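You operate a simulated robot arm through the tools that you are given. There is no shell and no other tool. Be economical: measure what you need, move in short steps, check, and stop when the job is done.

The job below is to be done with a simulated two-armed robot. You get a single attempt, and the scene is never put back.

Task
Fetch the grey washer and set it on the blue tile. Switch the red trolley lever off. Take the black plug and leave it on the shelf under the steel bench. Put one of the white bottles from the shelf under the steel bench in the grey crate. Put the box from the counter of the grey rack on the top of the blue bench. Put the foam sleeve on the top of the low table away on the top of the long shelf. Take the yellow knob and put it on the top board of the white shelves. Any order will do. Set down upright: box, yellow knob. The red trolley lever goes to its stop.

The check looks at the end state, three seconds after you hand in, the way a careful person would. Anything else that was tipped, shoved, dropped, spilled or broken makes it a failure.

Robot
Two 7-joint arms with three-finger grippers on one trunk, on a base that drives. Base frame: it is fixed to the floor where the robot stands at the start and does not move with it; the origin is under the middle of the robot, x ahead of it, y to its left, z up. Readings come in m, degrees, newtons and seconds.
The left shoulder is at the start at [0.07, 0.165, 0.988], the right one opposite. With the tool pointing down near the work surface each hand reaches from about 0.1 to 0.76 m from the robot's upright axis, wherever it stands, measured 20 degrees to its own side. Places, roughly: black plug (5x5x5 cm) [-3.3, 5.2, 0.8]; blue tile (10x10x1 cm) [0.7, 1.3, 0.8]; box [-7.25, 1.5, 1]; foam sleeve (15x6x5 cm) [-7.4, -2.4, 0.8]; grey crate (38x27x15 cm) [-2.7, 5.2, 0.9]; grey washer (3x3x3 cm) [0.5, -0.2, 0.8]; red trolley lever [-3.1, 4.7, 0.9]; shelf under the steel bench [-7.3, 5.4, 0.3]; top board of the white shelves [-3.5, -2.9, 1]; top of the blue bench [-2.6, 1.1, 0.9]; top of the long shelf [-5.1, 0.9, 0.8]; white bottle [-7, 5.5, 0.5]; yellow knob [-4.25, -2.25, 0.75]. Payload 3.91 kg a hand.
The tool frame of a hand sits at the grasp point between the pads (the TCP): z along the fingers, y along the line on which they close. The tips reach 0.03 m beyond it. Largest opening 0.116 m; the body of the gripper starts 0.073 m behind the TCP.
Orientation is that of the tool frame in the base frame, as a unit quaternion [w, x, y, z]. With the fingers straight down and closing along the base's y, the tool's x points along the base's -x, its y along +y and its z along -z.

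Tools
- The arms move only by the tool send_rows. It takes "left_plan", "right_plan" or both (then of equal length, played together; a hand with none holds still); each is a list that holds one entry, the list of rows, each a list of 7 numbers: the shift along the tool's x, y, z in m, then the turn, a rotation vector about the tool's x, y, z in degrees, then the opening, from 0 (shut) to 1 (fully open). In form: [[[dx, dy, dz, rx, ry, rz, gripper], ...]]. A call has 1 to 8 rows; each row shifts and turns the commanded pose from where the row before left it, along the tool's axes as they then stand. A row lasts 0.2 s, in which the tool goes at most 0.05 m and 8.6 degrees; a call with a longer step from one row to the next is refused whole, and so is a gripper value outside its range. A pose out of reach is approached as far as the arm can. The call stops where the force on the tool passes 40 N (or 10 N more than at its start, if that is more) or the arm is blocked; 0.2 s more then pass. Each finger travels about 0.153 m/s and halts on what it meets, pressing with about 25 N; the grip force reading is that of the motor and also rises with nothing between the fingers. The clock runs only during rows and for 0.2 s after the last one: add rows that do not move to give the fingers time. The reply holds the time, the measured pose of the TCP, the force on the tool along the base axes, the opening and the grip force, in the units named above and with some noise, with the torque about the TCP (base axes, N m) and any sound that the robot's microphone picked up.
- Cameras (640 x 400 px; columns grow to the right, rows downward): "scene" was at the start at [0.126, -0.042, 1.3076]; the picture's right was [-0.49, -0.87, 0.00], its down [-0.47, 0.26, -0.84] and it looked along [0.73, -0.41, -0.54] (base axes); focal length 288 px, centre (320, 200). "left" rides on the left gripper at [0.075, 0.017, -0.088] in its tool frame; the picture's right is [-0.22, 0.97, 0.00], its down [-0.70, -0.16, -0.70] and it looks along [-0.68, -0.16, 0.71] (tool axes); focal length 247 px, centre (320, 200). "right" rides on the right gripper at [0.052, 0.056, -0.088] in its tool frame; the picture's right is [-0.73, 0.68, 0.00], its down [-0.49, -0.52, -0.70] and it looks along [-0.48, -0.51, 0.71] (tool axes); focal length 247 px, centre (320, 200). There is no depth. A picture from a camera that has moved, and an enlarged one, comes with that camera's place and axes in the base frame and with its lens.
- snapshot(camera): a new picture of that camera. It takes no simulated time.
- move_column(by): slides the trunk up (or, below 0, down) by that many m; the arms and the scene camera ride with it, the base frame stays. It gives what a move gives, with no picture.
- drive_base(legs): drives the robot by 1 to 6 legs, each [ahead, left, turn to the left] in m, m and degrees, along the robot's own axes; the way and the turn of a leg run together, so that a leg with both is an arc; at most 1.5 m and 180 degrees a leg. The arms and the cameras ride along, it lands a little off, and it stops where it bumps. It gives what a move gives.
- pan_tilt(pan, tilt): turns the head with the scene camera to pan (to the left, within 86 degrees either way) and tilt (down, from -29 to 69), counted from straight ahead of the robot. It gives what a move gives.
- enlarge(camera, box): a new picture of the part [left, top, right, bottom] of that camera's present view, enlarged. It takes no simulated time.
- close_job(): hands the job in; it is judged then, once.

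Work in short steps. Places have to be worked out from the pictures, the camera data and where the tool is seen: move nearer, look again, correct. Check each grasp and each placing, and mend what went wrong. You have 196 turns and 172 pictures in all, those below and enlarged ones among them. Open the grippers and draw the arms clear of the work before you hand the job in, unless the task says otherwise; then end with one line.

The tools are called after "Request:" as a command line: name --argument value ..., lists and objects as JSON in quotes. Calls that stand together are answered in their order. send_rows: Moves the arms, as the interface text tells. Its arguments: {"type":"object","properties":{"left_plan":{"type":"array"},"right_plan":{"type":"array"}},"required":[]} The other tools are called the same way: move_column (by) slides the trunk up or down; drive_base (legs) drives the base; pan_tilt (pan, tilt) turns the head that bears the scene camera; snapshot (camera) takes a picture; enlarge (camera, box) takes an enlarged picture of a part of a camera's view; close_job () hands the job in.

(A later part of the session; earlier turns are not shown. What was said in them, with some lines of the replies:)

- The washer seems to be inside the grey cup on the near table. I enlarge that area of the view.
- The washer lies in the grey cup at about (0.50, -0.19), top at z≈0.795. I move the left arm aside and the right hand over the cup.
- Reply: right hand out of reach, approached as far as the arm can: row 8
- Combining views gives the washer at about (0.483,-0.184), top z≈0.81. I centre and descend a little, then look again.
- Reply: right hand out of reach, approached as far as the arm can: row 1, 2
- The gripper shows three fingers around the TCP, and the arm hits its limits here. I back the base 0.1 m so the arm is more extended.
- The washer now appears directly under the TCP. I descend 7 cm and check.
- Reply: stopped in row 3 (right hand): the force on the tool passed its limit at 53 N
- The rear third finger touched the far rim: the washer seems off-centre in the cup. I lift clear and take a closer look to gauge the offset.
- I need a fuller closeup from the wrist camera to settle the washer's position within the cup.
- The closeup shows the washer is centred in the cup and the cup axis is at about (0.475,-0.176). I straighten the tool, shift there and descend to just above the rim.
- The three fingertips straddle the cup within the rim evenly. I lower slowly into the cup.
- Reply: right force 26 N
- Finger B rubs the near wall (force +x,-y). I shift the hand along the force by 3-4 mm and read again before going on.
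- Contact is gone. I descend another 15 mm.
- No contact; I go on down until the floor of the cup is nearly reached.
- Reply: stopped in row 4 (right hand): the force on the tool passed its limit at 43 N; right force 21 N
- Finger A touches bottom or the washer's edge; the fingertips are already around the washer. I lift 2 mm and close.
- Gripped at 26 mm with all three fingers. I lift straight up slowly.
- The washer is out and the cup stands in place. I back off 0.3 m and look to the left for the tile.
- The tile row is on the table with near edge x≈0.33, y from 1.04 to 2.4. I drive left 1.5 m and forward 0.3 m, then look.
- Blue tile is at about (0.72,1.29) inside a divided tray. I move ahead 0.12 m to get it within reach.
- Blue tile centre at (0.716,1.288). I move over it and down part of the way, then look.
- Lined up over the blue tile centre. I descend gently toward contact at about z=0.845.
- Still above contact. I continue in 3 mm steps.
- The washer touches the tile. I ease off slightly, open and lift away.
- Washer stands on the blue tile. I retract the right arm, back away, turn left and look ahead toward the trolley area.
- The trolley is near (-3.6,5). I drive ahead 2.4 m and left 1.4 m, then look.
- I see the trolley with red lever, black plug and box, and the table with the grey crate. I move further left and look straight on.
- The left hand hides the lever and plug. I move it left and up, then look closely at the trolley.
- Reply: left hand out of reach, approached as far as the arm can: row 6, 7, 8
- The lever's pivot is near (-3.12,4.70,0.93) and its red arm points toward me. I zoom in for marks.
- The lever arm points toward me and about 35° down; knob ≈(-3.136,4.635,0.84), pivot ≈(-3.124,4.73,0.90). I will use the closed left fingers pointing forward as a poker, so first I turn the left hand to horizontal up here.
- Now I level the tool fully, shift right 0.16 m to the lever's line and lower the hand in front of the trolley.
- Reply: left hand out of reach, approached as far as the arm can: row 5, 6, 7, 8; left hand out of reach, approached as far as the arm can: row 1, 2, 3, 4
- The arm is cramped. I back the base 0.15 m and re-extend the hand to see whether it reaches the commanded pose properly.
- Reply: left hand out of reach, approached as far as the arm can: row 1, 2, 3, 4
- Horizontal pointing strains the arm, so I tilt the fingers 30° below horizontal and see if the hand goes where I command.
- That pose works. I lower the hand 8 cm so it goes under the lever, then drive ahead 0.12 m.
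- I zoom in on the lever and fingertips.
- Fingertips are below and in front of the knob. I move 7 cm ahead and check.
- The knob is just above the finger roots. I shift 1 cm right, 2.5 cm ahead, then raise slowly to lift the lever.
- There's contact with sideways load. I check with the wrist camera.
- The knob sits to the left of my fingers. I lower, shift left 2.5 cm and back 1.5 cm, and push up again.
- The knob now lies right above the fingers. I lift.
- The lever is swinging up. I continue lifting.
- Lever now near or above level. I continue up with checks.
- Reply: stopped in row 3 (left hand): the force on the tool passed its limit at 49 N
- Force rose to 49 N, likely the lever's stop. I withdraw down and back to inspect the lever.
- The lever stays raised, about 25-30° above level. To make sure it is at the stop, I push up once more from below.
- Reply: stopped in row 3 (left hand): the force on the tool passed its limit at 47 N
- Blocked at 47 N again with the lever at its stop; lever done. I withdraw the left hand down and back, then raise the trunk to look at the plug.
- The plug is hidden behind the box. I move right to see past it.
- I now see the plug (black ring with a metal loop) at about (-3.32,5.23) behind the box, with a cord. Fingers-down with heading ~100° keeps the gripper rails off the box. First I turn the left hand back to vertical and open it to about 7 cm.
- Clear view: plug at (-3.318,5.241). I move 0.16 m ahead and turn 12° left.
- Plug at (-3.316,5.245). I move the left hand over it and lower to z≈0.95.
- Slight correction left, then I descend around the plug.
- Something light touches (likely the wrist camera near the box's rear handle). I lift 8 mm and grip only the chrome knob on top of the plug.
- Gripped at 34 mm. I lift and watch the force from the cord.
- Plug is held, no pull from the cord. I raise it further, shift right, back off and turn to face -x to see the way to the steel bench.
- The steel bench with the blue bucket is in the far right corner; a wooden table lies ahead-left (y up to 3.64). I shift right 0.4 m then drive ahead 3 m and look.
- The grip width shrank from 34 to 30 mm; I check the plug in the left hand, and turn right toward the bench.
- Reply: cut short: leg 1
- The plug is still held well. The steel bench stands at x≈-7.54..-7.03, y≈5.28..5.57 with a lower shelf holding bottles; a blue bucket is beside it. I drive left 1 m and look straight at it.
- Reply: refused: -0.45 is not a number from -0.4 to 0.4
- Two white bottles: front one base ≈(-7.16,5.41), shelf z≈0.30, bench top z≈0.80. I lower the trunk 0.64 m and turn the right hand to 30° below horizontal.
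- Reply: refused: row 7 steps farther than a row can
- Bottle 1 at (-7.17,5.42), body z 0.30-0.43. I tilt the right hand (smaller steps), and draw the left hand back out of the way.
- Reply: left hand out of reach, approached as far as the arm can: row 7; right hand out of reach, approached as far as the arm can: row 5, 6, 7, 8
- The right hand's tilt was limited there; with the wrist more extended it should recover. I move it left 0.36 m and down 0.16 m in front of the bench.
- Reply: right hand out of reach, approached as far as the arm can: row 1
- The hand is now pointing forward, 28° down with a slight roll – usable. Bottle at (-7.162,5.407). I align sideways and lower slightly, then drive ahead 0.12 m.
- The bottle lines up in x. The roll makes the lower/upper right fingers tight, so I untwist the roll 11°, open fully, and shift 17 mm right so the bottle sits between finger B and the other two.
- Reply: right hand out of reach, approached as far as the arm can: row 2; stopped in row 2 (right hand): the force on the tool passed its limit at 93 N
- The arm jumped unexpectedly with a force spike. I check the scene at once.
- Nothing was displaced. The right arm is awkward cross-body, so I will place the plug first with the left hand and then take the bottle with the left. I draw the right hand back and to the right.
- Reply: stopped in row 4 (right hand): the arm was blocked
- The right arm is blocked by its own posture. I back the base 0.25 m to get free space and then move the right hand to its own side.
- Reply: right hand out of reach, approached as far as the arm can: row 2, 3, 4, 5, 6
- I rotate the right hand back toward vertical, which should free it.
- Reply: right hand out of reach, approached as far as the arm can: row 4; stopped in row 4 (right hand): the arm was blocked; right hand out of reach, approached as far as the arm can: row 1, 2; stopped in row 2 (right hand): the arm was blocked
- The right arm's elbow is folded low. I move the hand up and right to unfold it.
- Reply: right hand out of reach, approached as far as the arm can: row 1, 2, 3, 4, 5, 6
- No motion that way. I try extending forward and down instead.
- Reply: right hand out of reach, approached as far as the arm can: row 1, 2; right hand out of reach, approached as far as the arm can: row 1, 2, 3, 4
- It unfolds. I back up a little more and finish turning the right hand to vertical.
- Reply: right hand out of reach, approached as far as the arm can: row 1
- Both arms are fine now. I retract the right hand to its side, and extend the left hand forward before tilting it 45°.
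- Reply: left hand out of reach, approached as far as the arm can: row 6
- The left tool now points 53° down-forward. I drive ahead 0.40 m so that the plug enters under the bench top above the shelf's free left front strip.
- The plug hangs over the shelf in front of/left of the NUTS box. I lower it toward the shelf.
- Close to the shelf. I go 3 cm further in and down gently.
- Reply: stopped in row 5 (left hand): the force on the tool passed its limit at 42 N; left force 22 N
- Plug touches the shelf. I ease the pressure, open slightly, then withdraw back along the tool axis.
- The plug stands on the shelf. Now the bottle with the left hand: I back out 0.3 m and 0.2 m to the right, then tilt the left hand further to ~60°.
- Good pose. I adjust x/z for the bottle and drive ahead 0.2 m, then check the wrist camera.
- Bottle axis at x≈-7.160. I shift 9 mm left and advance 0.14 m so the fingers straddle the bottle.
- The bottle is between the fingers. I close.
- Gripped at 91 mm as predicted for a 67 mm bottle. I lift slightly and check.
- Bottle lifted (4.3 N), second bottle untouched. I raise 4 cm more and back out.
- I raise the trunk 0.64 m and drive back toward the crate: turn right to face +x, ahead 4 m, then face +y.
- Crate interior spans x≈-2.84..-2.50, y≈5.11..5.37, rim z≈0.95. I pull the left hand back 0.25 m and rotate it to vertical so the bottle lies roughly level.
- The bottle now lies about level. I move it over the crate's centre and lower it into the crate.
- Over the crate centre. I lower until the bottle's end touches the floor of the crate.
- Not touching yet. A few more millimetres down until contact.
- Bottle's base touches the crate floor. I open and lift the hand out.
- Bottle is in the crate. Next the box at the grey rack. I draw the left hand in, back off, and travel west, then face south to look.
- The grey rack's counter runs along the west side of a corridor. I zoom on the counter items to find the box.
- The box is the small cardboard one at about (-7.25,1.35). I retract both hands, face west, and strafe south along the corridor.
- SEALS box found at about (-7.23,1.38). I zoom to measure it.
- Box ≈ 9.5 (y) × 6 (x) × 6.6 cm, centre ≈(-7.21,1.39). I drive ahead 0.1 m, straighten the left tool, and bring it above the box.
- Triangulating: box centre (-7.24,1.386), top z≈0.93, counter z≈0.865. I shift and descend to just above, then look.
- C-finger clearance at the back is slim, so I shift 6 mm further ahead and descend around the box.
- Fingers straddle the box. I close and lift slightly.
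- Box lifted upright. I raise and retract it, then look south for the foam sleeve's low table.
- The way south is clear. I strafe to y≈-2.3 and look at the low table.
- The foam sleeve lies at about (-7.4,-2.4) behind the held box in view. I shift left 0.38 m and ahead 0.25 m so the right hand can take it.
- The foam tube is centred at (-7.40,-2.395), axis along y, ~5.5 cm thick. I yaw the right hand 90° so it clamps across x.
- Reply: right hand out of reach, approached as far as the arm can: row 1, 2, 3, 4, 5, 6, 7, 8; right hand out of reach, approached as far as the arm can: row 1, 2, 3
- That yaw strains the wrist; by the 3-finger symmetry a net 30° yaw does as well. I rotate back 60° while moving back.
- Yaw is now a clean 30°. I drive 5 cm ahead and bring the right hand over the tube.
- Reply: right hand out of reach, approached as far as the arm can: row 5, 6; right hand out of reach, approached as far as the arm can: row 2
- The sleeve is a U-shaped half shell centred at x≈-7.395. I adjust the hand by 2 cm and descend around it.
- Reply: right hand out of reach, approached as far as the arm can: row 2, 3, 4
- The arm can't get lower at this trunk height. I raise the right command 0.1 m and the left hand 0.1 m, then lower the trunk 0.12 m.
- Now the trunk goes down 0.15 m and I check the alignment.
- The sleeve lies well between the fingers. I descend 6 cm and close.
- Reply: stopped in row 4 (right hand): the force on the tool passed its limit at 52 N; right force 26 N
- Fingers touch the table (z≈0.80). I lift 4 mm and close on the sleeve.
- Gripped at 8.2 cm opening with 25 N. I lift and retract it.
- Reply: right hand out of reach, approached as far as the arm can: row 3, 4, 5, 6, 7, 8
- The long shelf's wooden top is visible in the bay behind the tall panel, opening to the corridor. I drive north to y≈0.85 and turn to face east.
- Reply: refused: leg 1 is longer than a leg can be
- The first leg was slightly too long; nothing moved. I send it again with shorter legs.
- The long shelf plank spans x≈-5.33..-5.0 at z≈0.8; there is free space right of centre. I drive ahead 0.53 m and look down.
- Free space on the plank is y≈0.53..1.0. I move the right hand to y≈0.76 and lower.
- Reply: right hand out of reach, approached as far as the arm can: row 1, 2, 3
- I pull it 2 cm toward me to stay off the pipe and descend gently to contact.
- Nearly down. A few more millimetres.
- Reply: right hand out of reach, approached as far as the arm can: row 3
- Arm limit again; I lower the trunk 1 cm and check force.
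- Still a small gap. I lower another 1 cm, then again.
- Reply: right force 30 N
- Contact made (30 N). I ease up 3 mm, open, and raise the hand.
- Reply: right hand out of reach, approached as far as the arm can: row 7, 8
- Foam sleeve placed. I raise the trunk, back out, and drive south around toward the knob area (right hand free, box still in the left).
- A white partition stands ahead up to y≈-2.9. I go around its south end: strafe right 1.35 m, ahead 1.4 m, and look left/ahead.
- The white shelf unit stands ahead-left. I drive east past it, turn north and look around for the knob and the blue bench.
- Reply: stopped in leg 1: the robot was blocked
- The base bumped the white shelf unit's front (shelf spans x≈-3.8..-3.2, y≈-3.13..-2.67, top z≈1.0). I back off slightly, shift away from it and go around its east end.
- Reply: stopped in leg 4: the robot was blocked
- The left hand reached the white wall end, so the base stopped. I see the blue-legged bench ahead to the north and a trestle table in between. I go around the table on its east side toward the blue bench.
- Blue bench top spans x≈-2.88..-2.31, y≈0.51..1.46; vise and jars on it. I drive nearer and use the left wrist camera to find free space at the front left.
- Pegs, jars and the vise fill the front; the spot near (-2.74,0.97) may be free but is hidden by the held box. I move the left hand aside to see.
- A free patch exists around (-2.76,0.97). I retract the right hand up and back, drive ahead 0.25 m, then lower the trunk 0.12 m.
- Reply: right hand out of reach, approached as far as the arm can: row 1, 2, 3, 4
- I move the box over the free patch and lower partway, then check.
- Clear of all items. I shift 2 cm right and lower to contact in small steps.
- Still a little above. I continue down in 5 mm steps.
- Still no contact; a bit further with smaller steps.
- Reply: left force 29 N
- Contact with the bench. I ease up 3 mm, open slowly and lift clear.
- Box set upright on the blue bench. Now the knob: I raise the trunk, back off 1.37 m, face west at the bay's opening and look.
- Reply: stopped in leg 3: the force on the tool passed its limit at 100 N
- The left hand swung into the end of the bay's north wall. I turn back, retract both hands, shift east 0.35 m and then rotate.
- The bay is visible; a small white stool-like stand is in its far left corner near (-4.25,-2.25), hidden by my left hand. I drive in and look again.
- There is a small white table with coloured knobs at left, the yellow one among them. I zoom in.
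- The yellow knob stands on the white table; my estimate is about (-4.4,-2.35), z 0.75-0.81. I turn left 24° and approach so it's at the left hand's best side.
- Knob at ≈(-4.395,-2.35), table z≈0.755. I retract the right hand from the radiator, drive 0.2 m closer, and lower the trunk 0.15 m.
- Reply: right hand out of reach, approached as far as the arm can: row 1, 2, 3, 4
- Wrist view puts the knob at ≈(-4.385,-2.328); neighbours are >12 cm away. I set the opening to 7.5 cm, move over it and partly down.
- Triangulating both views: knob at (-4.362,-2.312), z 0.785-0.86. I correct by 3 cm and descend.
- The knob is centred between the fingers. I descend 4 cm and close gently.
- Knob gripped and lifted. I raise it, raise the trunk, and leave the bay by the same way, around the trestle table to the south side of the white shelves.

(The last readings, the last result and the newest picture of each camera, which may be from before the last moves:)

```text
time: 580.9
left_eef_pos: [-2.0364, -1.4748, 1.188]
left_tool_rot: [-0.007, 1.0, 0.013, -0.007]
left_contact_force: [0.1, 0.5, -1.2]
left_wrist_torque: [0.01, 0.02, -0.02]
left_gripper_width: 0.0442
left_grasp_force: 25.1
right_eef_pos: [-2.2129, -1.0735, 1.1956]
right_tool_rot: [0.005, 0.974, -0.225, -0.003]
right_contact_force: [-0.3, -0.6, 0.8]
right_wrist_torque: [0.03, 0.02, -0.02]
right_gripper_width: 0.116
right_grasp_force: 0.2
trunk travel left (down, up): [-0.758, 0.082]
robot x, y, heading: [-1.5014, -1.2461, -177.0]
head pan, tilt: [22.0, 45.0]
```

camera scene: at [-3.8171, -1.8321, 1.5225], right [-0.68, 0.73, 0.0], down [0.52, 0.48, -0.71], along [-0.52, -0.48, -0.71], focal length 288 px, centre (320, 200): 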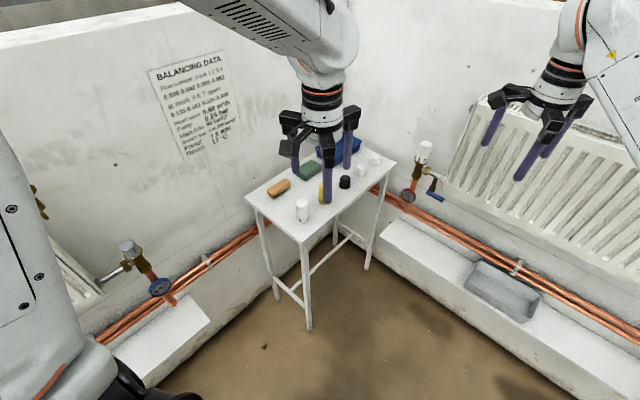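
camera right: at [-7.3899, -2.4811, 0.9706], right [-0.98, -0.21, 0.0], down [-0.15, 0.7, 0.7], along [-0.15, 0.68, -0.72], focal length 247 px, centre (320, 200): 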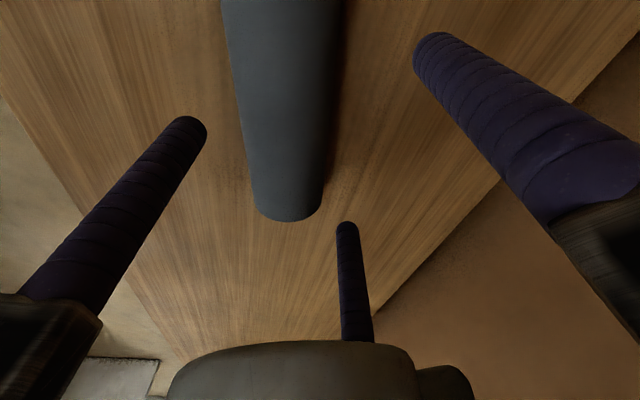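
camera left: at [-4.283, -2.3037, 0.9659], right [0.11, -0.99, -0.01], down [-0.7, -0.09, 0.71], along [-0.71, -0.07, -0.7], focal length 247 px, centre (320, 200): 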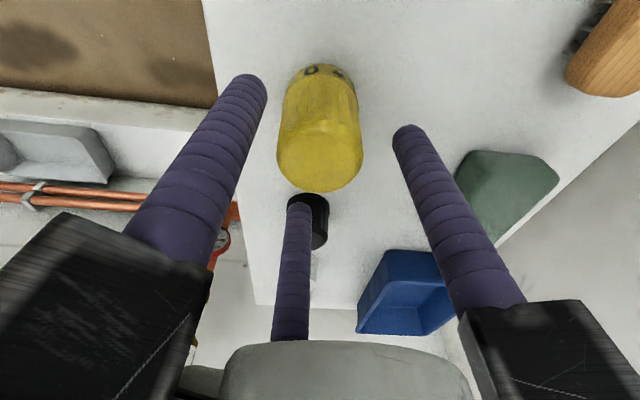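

Clear of the bay. I go south around the trestle table, then west below the shelf.

Request:
drive_base --legs '[[0, 0, 87], [1.2, 0, 0], [0.95, 0, 0], [0, 0, -90], [0.95, 0, 0], [0.25, 0.2, 0]]'

Request:
drive_base --legs '[[0, 0, -90], [0, 0.5, 0]]'

Request:
pan_tilt --pan 10 --tilt 40

Request:
snapshot --camera "scene"

```text
time: 605.6
left_eef_pos: [-3.3335, -3.8485, 1.1899]
left_tool_rot: [-0.007, 1.0, -0.016, -0.008]
left_contact_force: [-0.5, 0.8, -0.7]
left_wrist_torque: [0.0, -0.02, 0.03]
left_gripper_width: 0.0441
left_grasp_force: 25.0
right_eef_pos: [-3.487, -3.4385, 1.1959]
right_tool_rot: [0.004, 0.967, -0.254, -0.004]
right_contact_force: [-0.5, -0.1, 0.3]
right_wrist_torque: [0.01, 0.05, -0.01]
right_gripper_width: 0.1159
right_grasp_force: 0.1
trunk travel left (down, up): [-0.758, 0.082]
robot x, y, heading: [-2.7875, -3.6534, 179.7]
head pan, tilt: [22.0, 45.0]
```

```text
time: 612.4
left_eef_pos: [-3.4859, -3.1109, 1.1886]
left_tool_rot: [0.011, -0.699, 0.715, 0.001]
left_contact_force: [0.5, 0.0, -0.9]
left_wrist_torque: [0.01, 0.03, 0.0]
left_gripper_width: 0.0444
left_grasp_force: 24.2
right_eef_pos: [-3.0754, -2.9535, 1.1954]
right_tool_rot: [-0.001, -0.508, 0.861, 0.006]
right_contact_force: [0.7, -0.3, -0.4]
right_wrist_torque: [0.01, 0.02, 0.03]
right_gripper_width: 0.1159
right_grasp_force: 0.2
trunk travel left (down, up): [-0.758, 0.082]
robot x, y, heading: [-3.2855, -3.6579, 90.4]
head pan, tilt: [22.0, 45.0]
```

```text
time: 613.1
left_eef_pos: [-3.4868, -3.109, 1.1876]
left_tool_rot: [0.011, -0.699, 0.715, 0.001]
left_contact_force: [-0.1, -0.1, -0.7]
left_wrist_torque: [0.01, -0.01, -0.01]
left_gripper_width: 0.044
left_grasp_force: 25.5
right_eef_pos: [-3.077, -2.9533, 1.1953]
right_tool_rot: [0.0, -0.508, 0.862, 0.005]
right_contact_force: [-0.1, -0.4, -0.8]
right_wrist_torque: [-0.04, -0.03, 0.0]
right_gripper_width: 0.1158
right_grasp_force: 0.1
trunk travel left (down, up): [-0.758, 0.082]
robot x, y, heading: [-3.2832, -3.6537, 90.0]
head pan, tilt: [10.0, 40.0]
```

```text
10 pictures are left
camera scene: at [-3.3038, -3.5198, 1.5297], right [0.98, 0.18, 0.0], down [0.11, -0.63, -0.77], along [-0.13, 0.75, -0.64], focal length 288 px, centre (320, 200)
```

scene: 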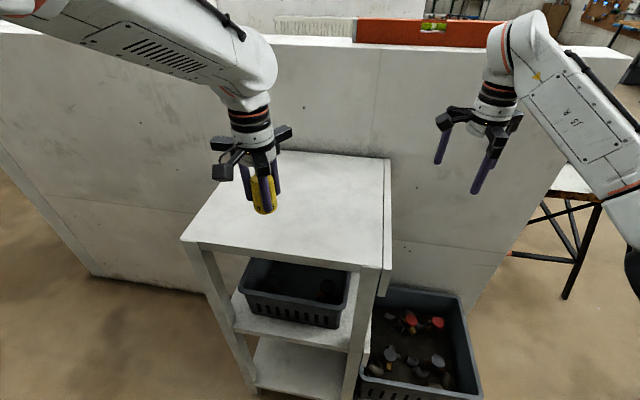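

The top board is empty, spanning x≈-3.72..-3.22, y≈-3.11..-2.67, z≈1.0. I drive 8 cm ahead, extend 10 cm and start lowering.

Request:
drive_base --legs '[[0.08, 0, 0]]'

Request:
send_rows --left_plan '[[[-0.04, 0, 0, 0, 1.2, 0, 0.2], [-0.04, -0.01, 0, 0, 0, 0, 0.2], [-0.02, -0.01, 0, 0, 0, 0, 0.2], [0, 0, 0.03, 0, 0, 0, 0.2], [0, 0, 0.03, 0, 0, 0, 0.2], [0, 0, 0.01, 0, 0, 0, 0.2], [0, 0, 0, 0, 0, 0, 0.2]]]'

Request:
enlarge --camera "scene" --box '[170, 100, 390, 280]'

```text
time: 614.2
left_eef_pos: [-3.4854, -3.0321, 1.1898]
left_tool_rot: [0.011, -0.699, 0.715, 0.001]
left_contact_force: [-0.2, -0.4, -1.7]
left_wrist_torque: [0.02, -0.02, -0.01]
left_gripper_width: 0.0441
left_grasp_force: 25.0
right_eef_pos: [-3.0769, -2.8752, 1.1974]
right_tool_rot: [0.0, -0.508, 0.862, 0.006]
right_contact_force: [-0.5, -0.4, 0.5]
right_wrist_torque: [0.0, 0.01, 0.01]
right_gripper_width: 0.116
right_grasp_force: 0.0
trunk travel left (down, up): [-0.758, 0.082]
robot x, y, heading: [-3.2893, -3.5789, 90.0]
head pan, tilt: [10.0, 40.0]
```

```text
time: 615.8
left_eef_pos: [-3.4628, -2.933, 1.1188]
left_tool_rot: [0.003, -0.699, 0.715, -0.007]
left_contact_force: [0.4, -0.3, -0.7]
left_wrist_torque: [0.03, 0.0, 0.0]
left_gripper_width: 0.0441
left_grasp_force: 24.7
right_eef_pos: [-3.0772, -2.8755, 1.1966]
right_tool_rot: [0.0, -0.507, 0.862, 0.006]
right_contact_force: [0.4, 0.4, 1.0]
right_wrist_torque: [0.0, 0.01, -0.01]
right_gripper_width: 0.1161
right_grasp_force: 0.1
trunk travel left (down, up): [-0.758, 0.082]
robot x, y, heading: [-3.2861, -3.5764, 89.9]
head pan, tilt: [10.0, 40.0]
```

```text
2.22 times, centred on (280, 190) of scene
camera zoom: at [-3.3035, -3.4413, 1.5298], right [0.98, 0.18, 0.0], down [0.11, -0.63, -0.77], along [-0.13, 0.75, -0.64], focal length 639 px, centre (409, 222)
```

zoom: 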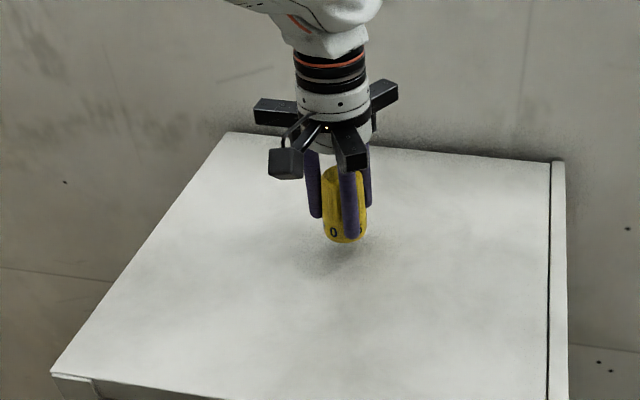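

Upright and slightly above the board. I lower in small steps until contact.

Request:
send_rows --left_plan '[[[0, 0, 0.006, 0, 0, 0, 0.2], [0, 0, 0.006, 0, 0, 0, 0.2], [0, 0, 0.006, 0, 0, 0, 0.2], [0, 0, 0.006, 0, 0, 0, 0.2], [0, 0, 0, 0, 0, 0, 0.2]]]'

```text
time: 617.0
left_eef_pos: [-3.4629, -2.9316, 1.0944]
left_tool_rot: [0.003, -0.699, 0.715, -0.007]
left_contact_force: [0.5, 0.3, -1.6]
left_wrist_torque: [0.0, 0.03, 0.02]
left_gripper_width: 0.0441
left_grasp_force: 24.4
right_eef_pos: [-3.0773, -2.8739, 1.1945]
right_tool_rot: [0.0, -0.507, 0.862, 0.005]
right_contact_force: [0.2, 0.4, 0.1]
right_wrist_torque: [0.0, -0.02, -0.05]
right_gripper_width: 0.1162
right_grasp_force: 0.1
trunk travel left (down, up): [-0.758, 0.082]
robot x, y, heading: [-3.2866, -3.5783, 90.1]
head pan, tilt: [10.0, 40.0]
```

No contact yet; further small steps.

Request:
send_rows --left_plan '[[[0, 0, 0.006, 0, 0, 0, 0.2], [0, 0, 0.006, 0, 0, 0, 0.2], [0, 0, 0.005, 0, 0, 0, 0.2], [0, 0, 0.005, 0, 0, 0, 0.2], [0, 0, 0, 0, 0, 0, 0.2]]]'

Request:
enlarge --camera "scene" --box '[230, 130, 340, 230]'

```text
time: 618.0
left_eef_pos: [-3.4618, -2.9315, 1.0809]
left_tool_rot: [0.008, -0.7, 0.715, 0.0]
left_contact_force: [1.0, -8.9, 21.5]
left_wrist_torque: [-0.3, 0.65, 0.22]
left_gripper_width: 0.044
left_grasp_force: 25.2
right_eef_pos: [-3.0756, -2.8765, 1.1966]
right_tool_rot: [0.0, -0.508, 0.861, 0.006]
right_contact_force: [0.2, 0.5, -0.2]
right_wrist_torque: [-0.03, -0.01, 0.02]
right_gripper_width: 0.1161
right_grasp_force: 0.1
trunk travel left (down, up): [-0.758, 0.082]
robot x, y, heading: [-3.2879, -3.5746, 90.3]
head pan, tilt: [10.0, 40.0]
stopped in row 5 (left hand): the force on the tool passed its limit at 43 N (the readings are from after the stop); the commanded pose is now the measured one
```

```text
4.00 times, centred on (285, 180) of scene
camera zoom: at [-3.3027, -3.4441, 1.5299], right [0.98, 0.18, 0.0], down [0.11, -0.63, -0.77], along [-0.14, 0.76, -0.64], focal length 1150 px, centre (460, 280)
```

zoom: 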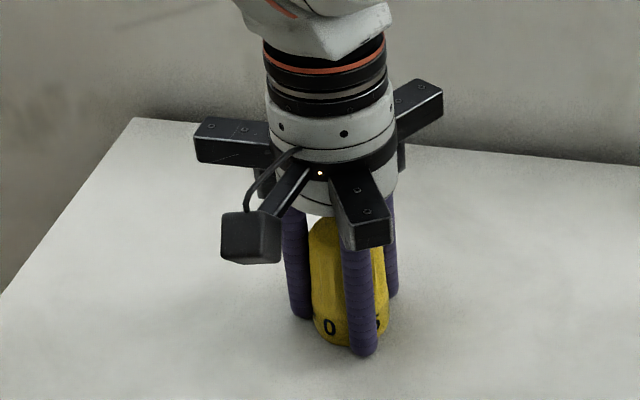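

The knob stands on the board. I ease up 4 mm to relieve the press, open, and lift away.

Request:
send_rows --left_plan '[[[0, 0, -0.004, 0, 0, 0, 0.25], [0, 0, 0, 0, 0, 0, 0.45], [0, 0, 0, 0, 0, 0, 0.65], [0, 0, 0, 0, 0, 0, 0.7], [0, 0, -0.03, 0, 0, 0, 0.7], [0, 0, -0.05, 0, 0, 0, 0.7], [0, 0, -0.05, 0, 0, 0, 0.7], [0, 0, -0.03, 0, 0, 0, 0.7]]]'

Request:
snapshot --camera "scene"

```text
time: 619.8
left_eef_pos: [-3.4638, -2.9254, 1.2409]
left_tool_rot: [0.005, -0.699, 0.715, -0.003]
left_contact_force: [1.0, -0.1, -1.3]
left_wrist_torque: [0.0, 0.0, 0.0]
left_gripper_width: 0.0813
left_grasp_force: 0.1
right_eef_pos: [-3.0765, -2.8746, 1.1965]
right_tool_rot: [-0.001, -0.508, 0.861, 0.006]
right_contact_force: [-0.1, 0.4, 0.3]
right_wrist_torque: [0.04, -0.01, 0.01]
right_gripper_width: 0.1159
right_grasp_force: 0.1
trunk travel left (down, up): [-0.758, 0.082]
robot x, y, heading: [-3.2871, -3.5761, 90.3]
head pan, tilt: [10.0, 40.0]
```

```text
7 pictures are left
camera scene: at [-3.3033, -3.4415, 1.5297], right [0.98, 0.18, 0.0], down [0.11, -0.63, -0.77], along [-0.13, 0.75, -0.64], focal length 288 px, centre (320, 200)
```

scene: 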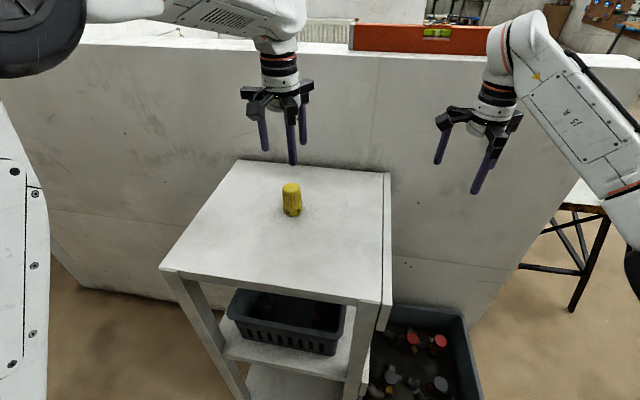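

The knob stands upright on the top board. I back away and open both grippers fully before handing in.

Request:
drive_base --legs '[[-0.25, 0, 0]]'

Request:
send_rows --left_plan '[[[0.02, 0, 0, 0, 0, 0, 1], [0, 0, 0, 0, 0, 0, 1], [0, 0, 0, 0, 0, 0, 1]]]'

Request:
snapshot --camera "scene"

```text
time: 621.6
left_eef_pos: [-3.4678, -3.1777, 1.2393]
left_tool_rot: [0.006, -0.702, 0.712, -0.004]
left_contact_force: [-0.8, -0.5, -0.6]
left_wrist_torque: [-0.02, -0.02, 0.01]
left_gripper_width: 0.0813
left_grasp_force: 0.1
right_eef_pos: [-3.0806, -3.1227, 1.1959]
right_tool_rot: [-0.001, -0.512, 0.859, 0.006]
right_contact_force: [0.1, 0.8, -0.7]
right_wrist_torque: [-0.01, 0.02, -0.02]
right_gripper_width: 0.1159
right_grasp_force: 0.0
trunk travel left (down, up): [-0.758, 0.082]
robot x, y, heading: [-3.2827, -3.8243, 90.6]
head pan, tilt: [10.0, 40.0]
```

```text
time: 622.5
left_eef_pos: [-3.4696, -3.1983, 1.2379]
left_tool_rot: [0.006, -0.702, 0.712, -0.003]
left_contact_force: [-0.1, 0.0, -0.3]
left_wrist_torque: [0.03, 0.02, -0.01]
left_gripper_width: 0.1162
left_grasp_force: 0.0
right_eef_pos: [-3.0808, -3.1248, 1.1954]
right_tool_rot: [0.0, -0.511, 0.859, 0.005]
right_contact_force: [0.0, -0.1, 0.2]
right_wrist_torque: [0.01, 0.01, 0.01]
right_gripper_width: 0.1162
right_grasp_force: 0.1
trunk travel left (down, up): [-0.758, 0.082]
robot x, y, heading: [-3.2853, -3.8291, 90.7]
head pan, tilt: [10.0, 40.0]
```

```text
6 pictures are left
camera scene: at [-3.303, -3.6925, 1.5298], right [0.98, 0.18, 0.0], down [0.12, -0.63, -0.77], along [-0.14, 0.75, -0.64], focal length 288 px, centre (320, 200)
```

scene: 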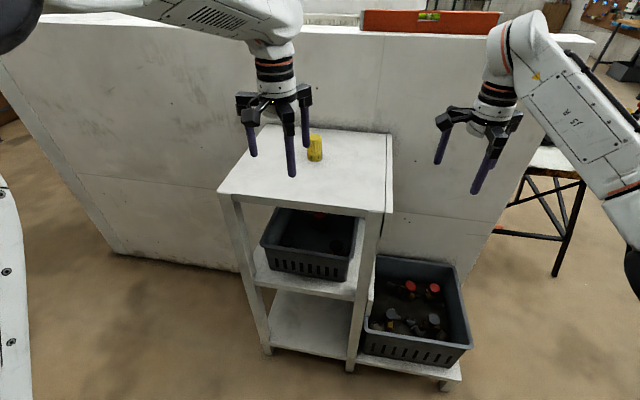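

All seven parts of the job are done and both grippers are open and clear, so I hand in.

Request:
close_job

```text
The job is handed in.
```

All seven parts were done and the job is handed in, but a few unplanned contacts happened on the way: the base bumped the white shelf unit once, and the arms hit a bay wall (about 100 N) and jolted (93 N) under the steel bench. I saw nothing displaced in the pictures I took afterwards, though I did not re-inspect every spot.
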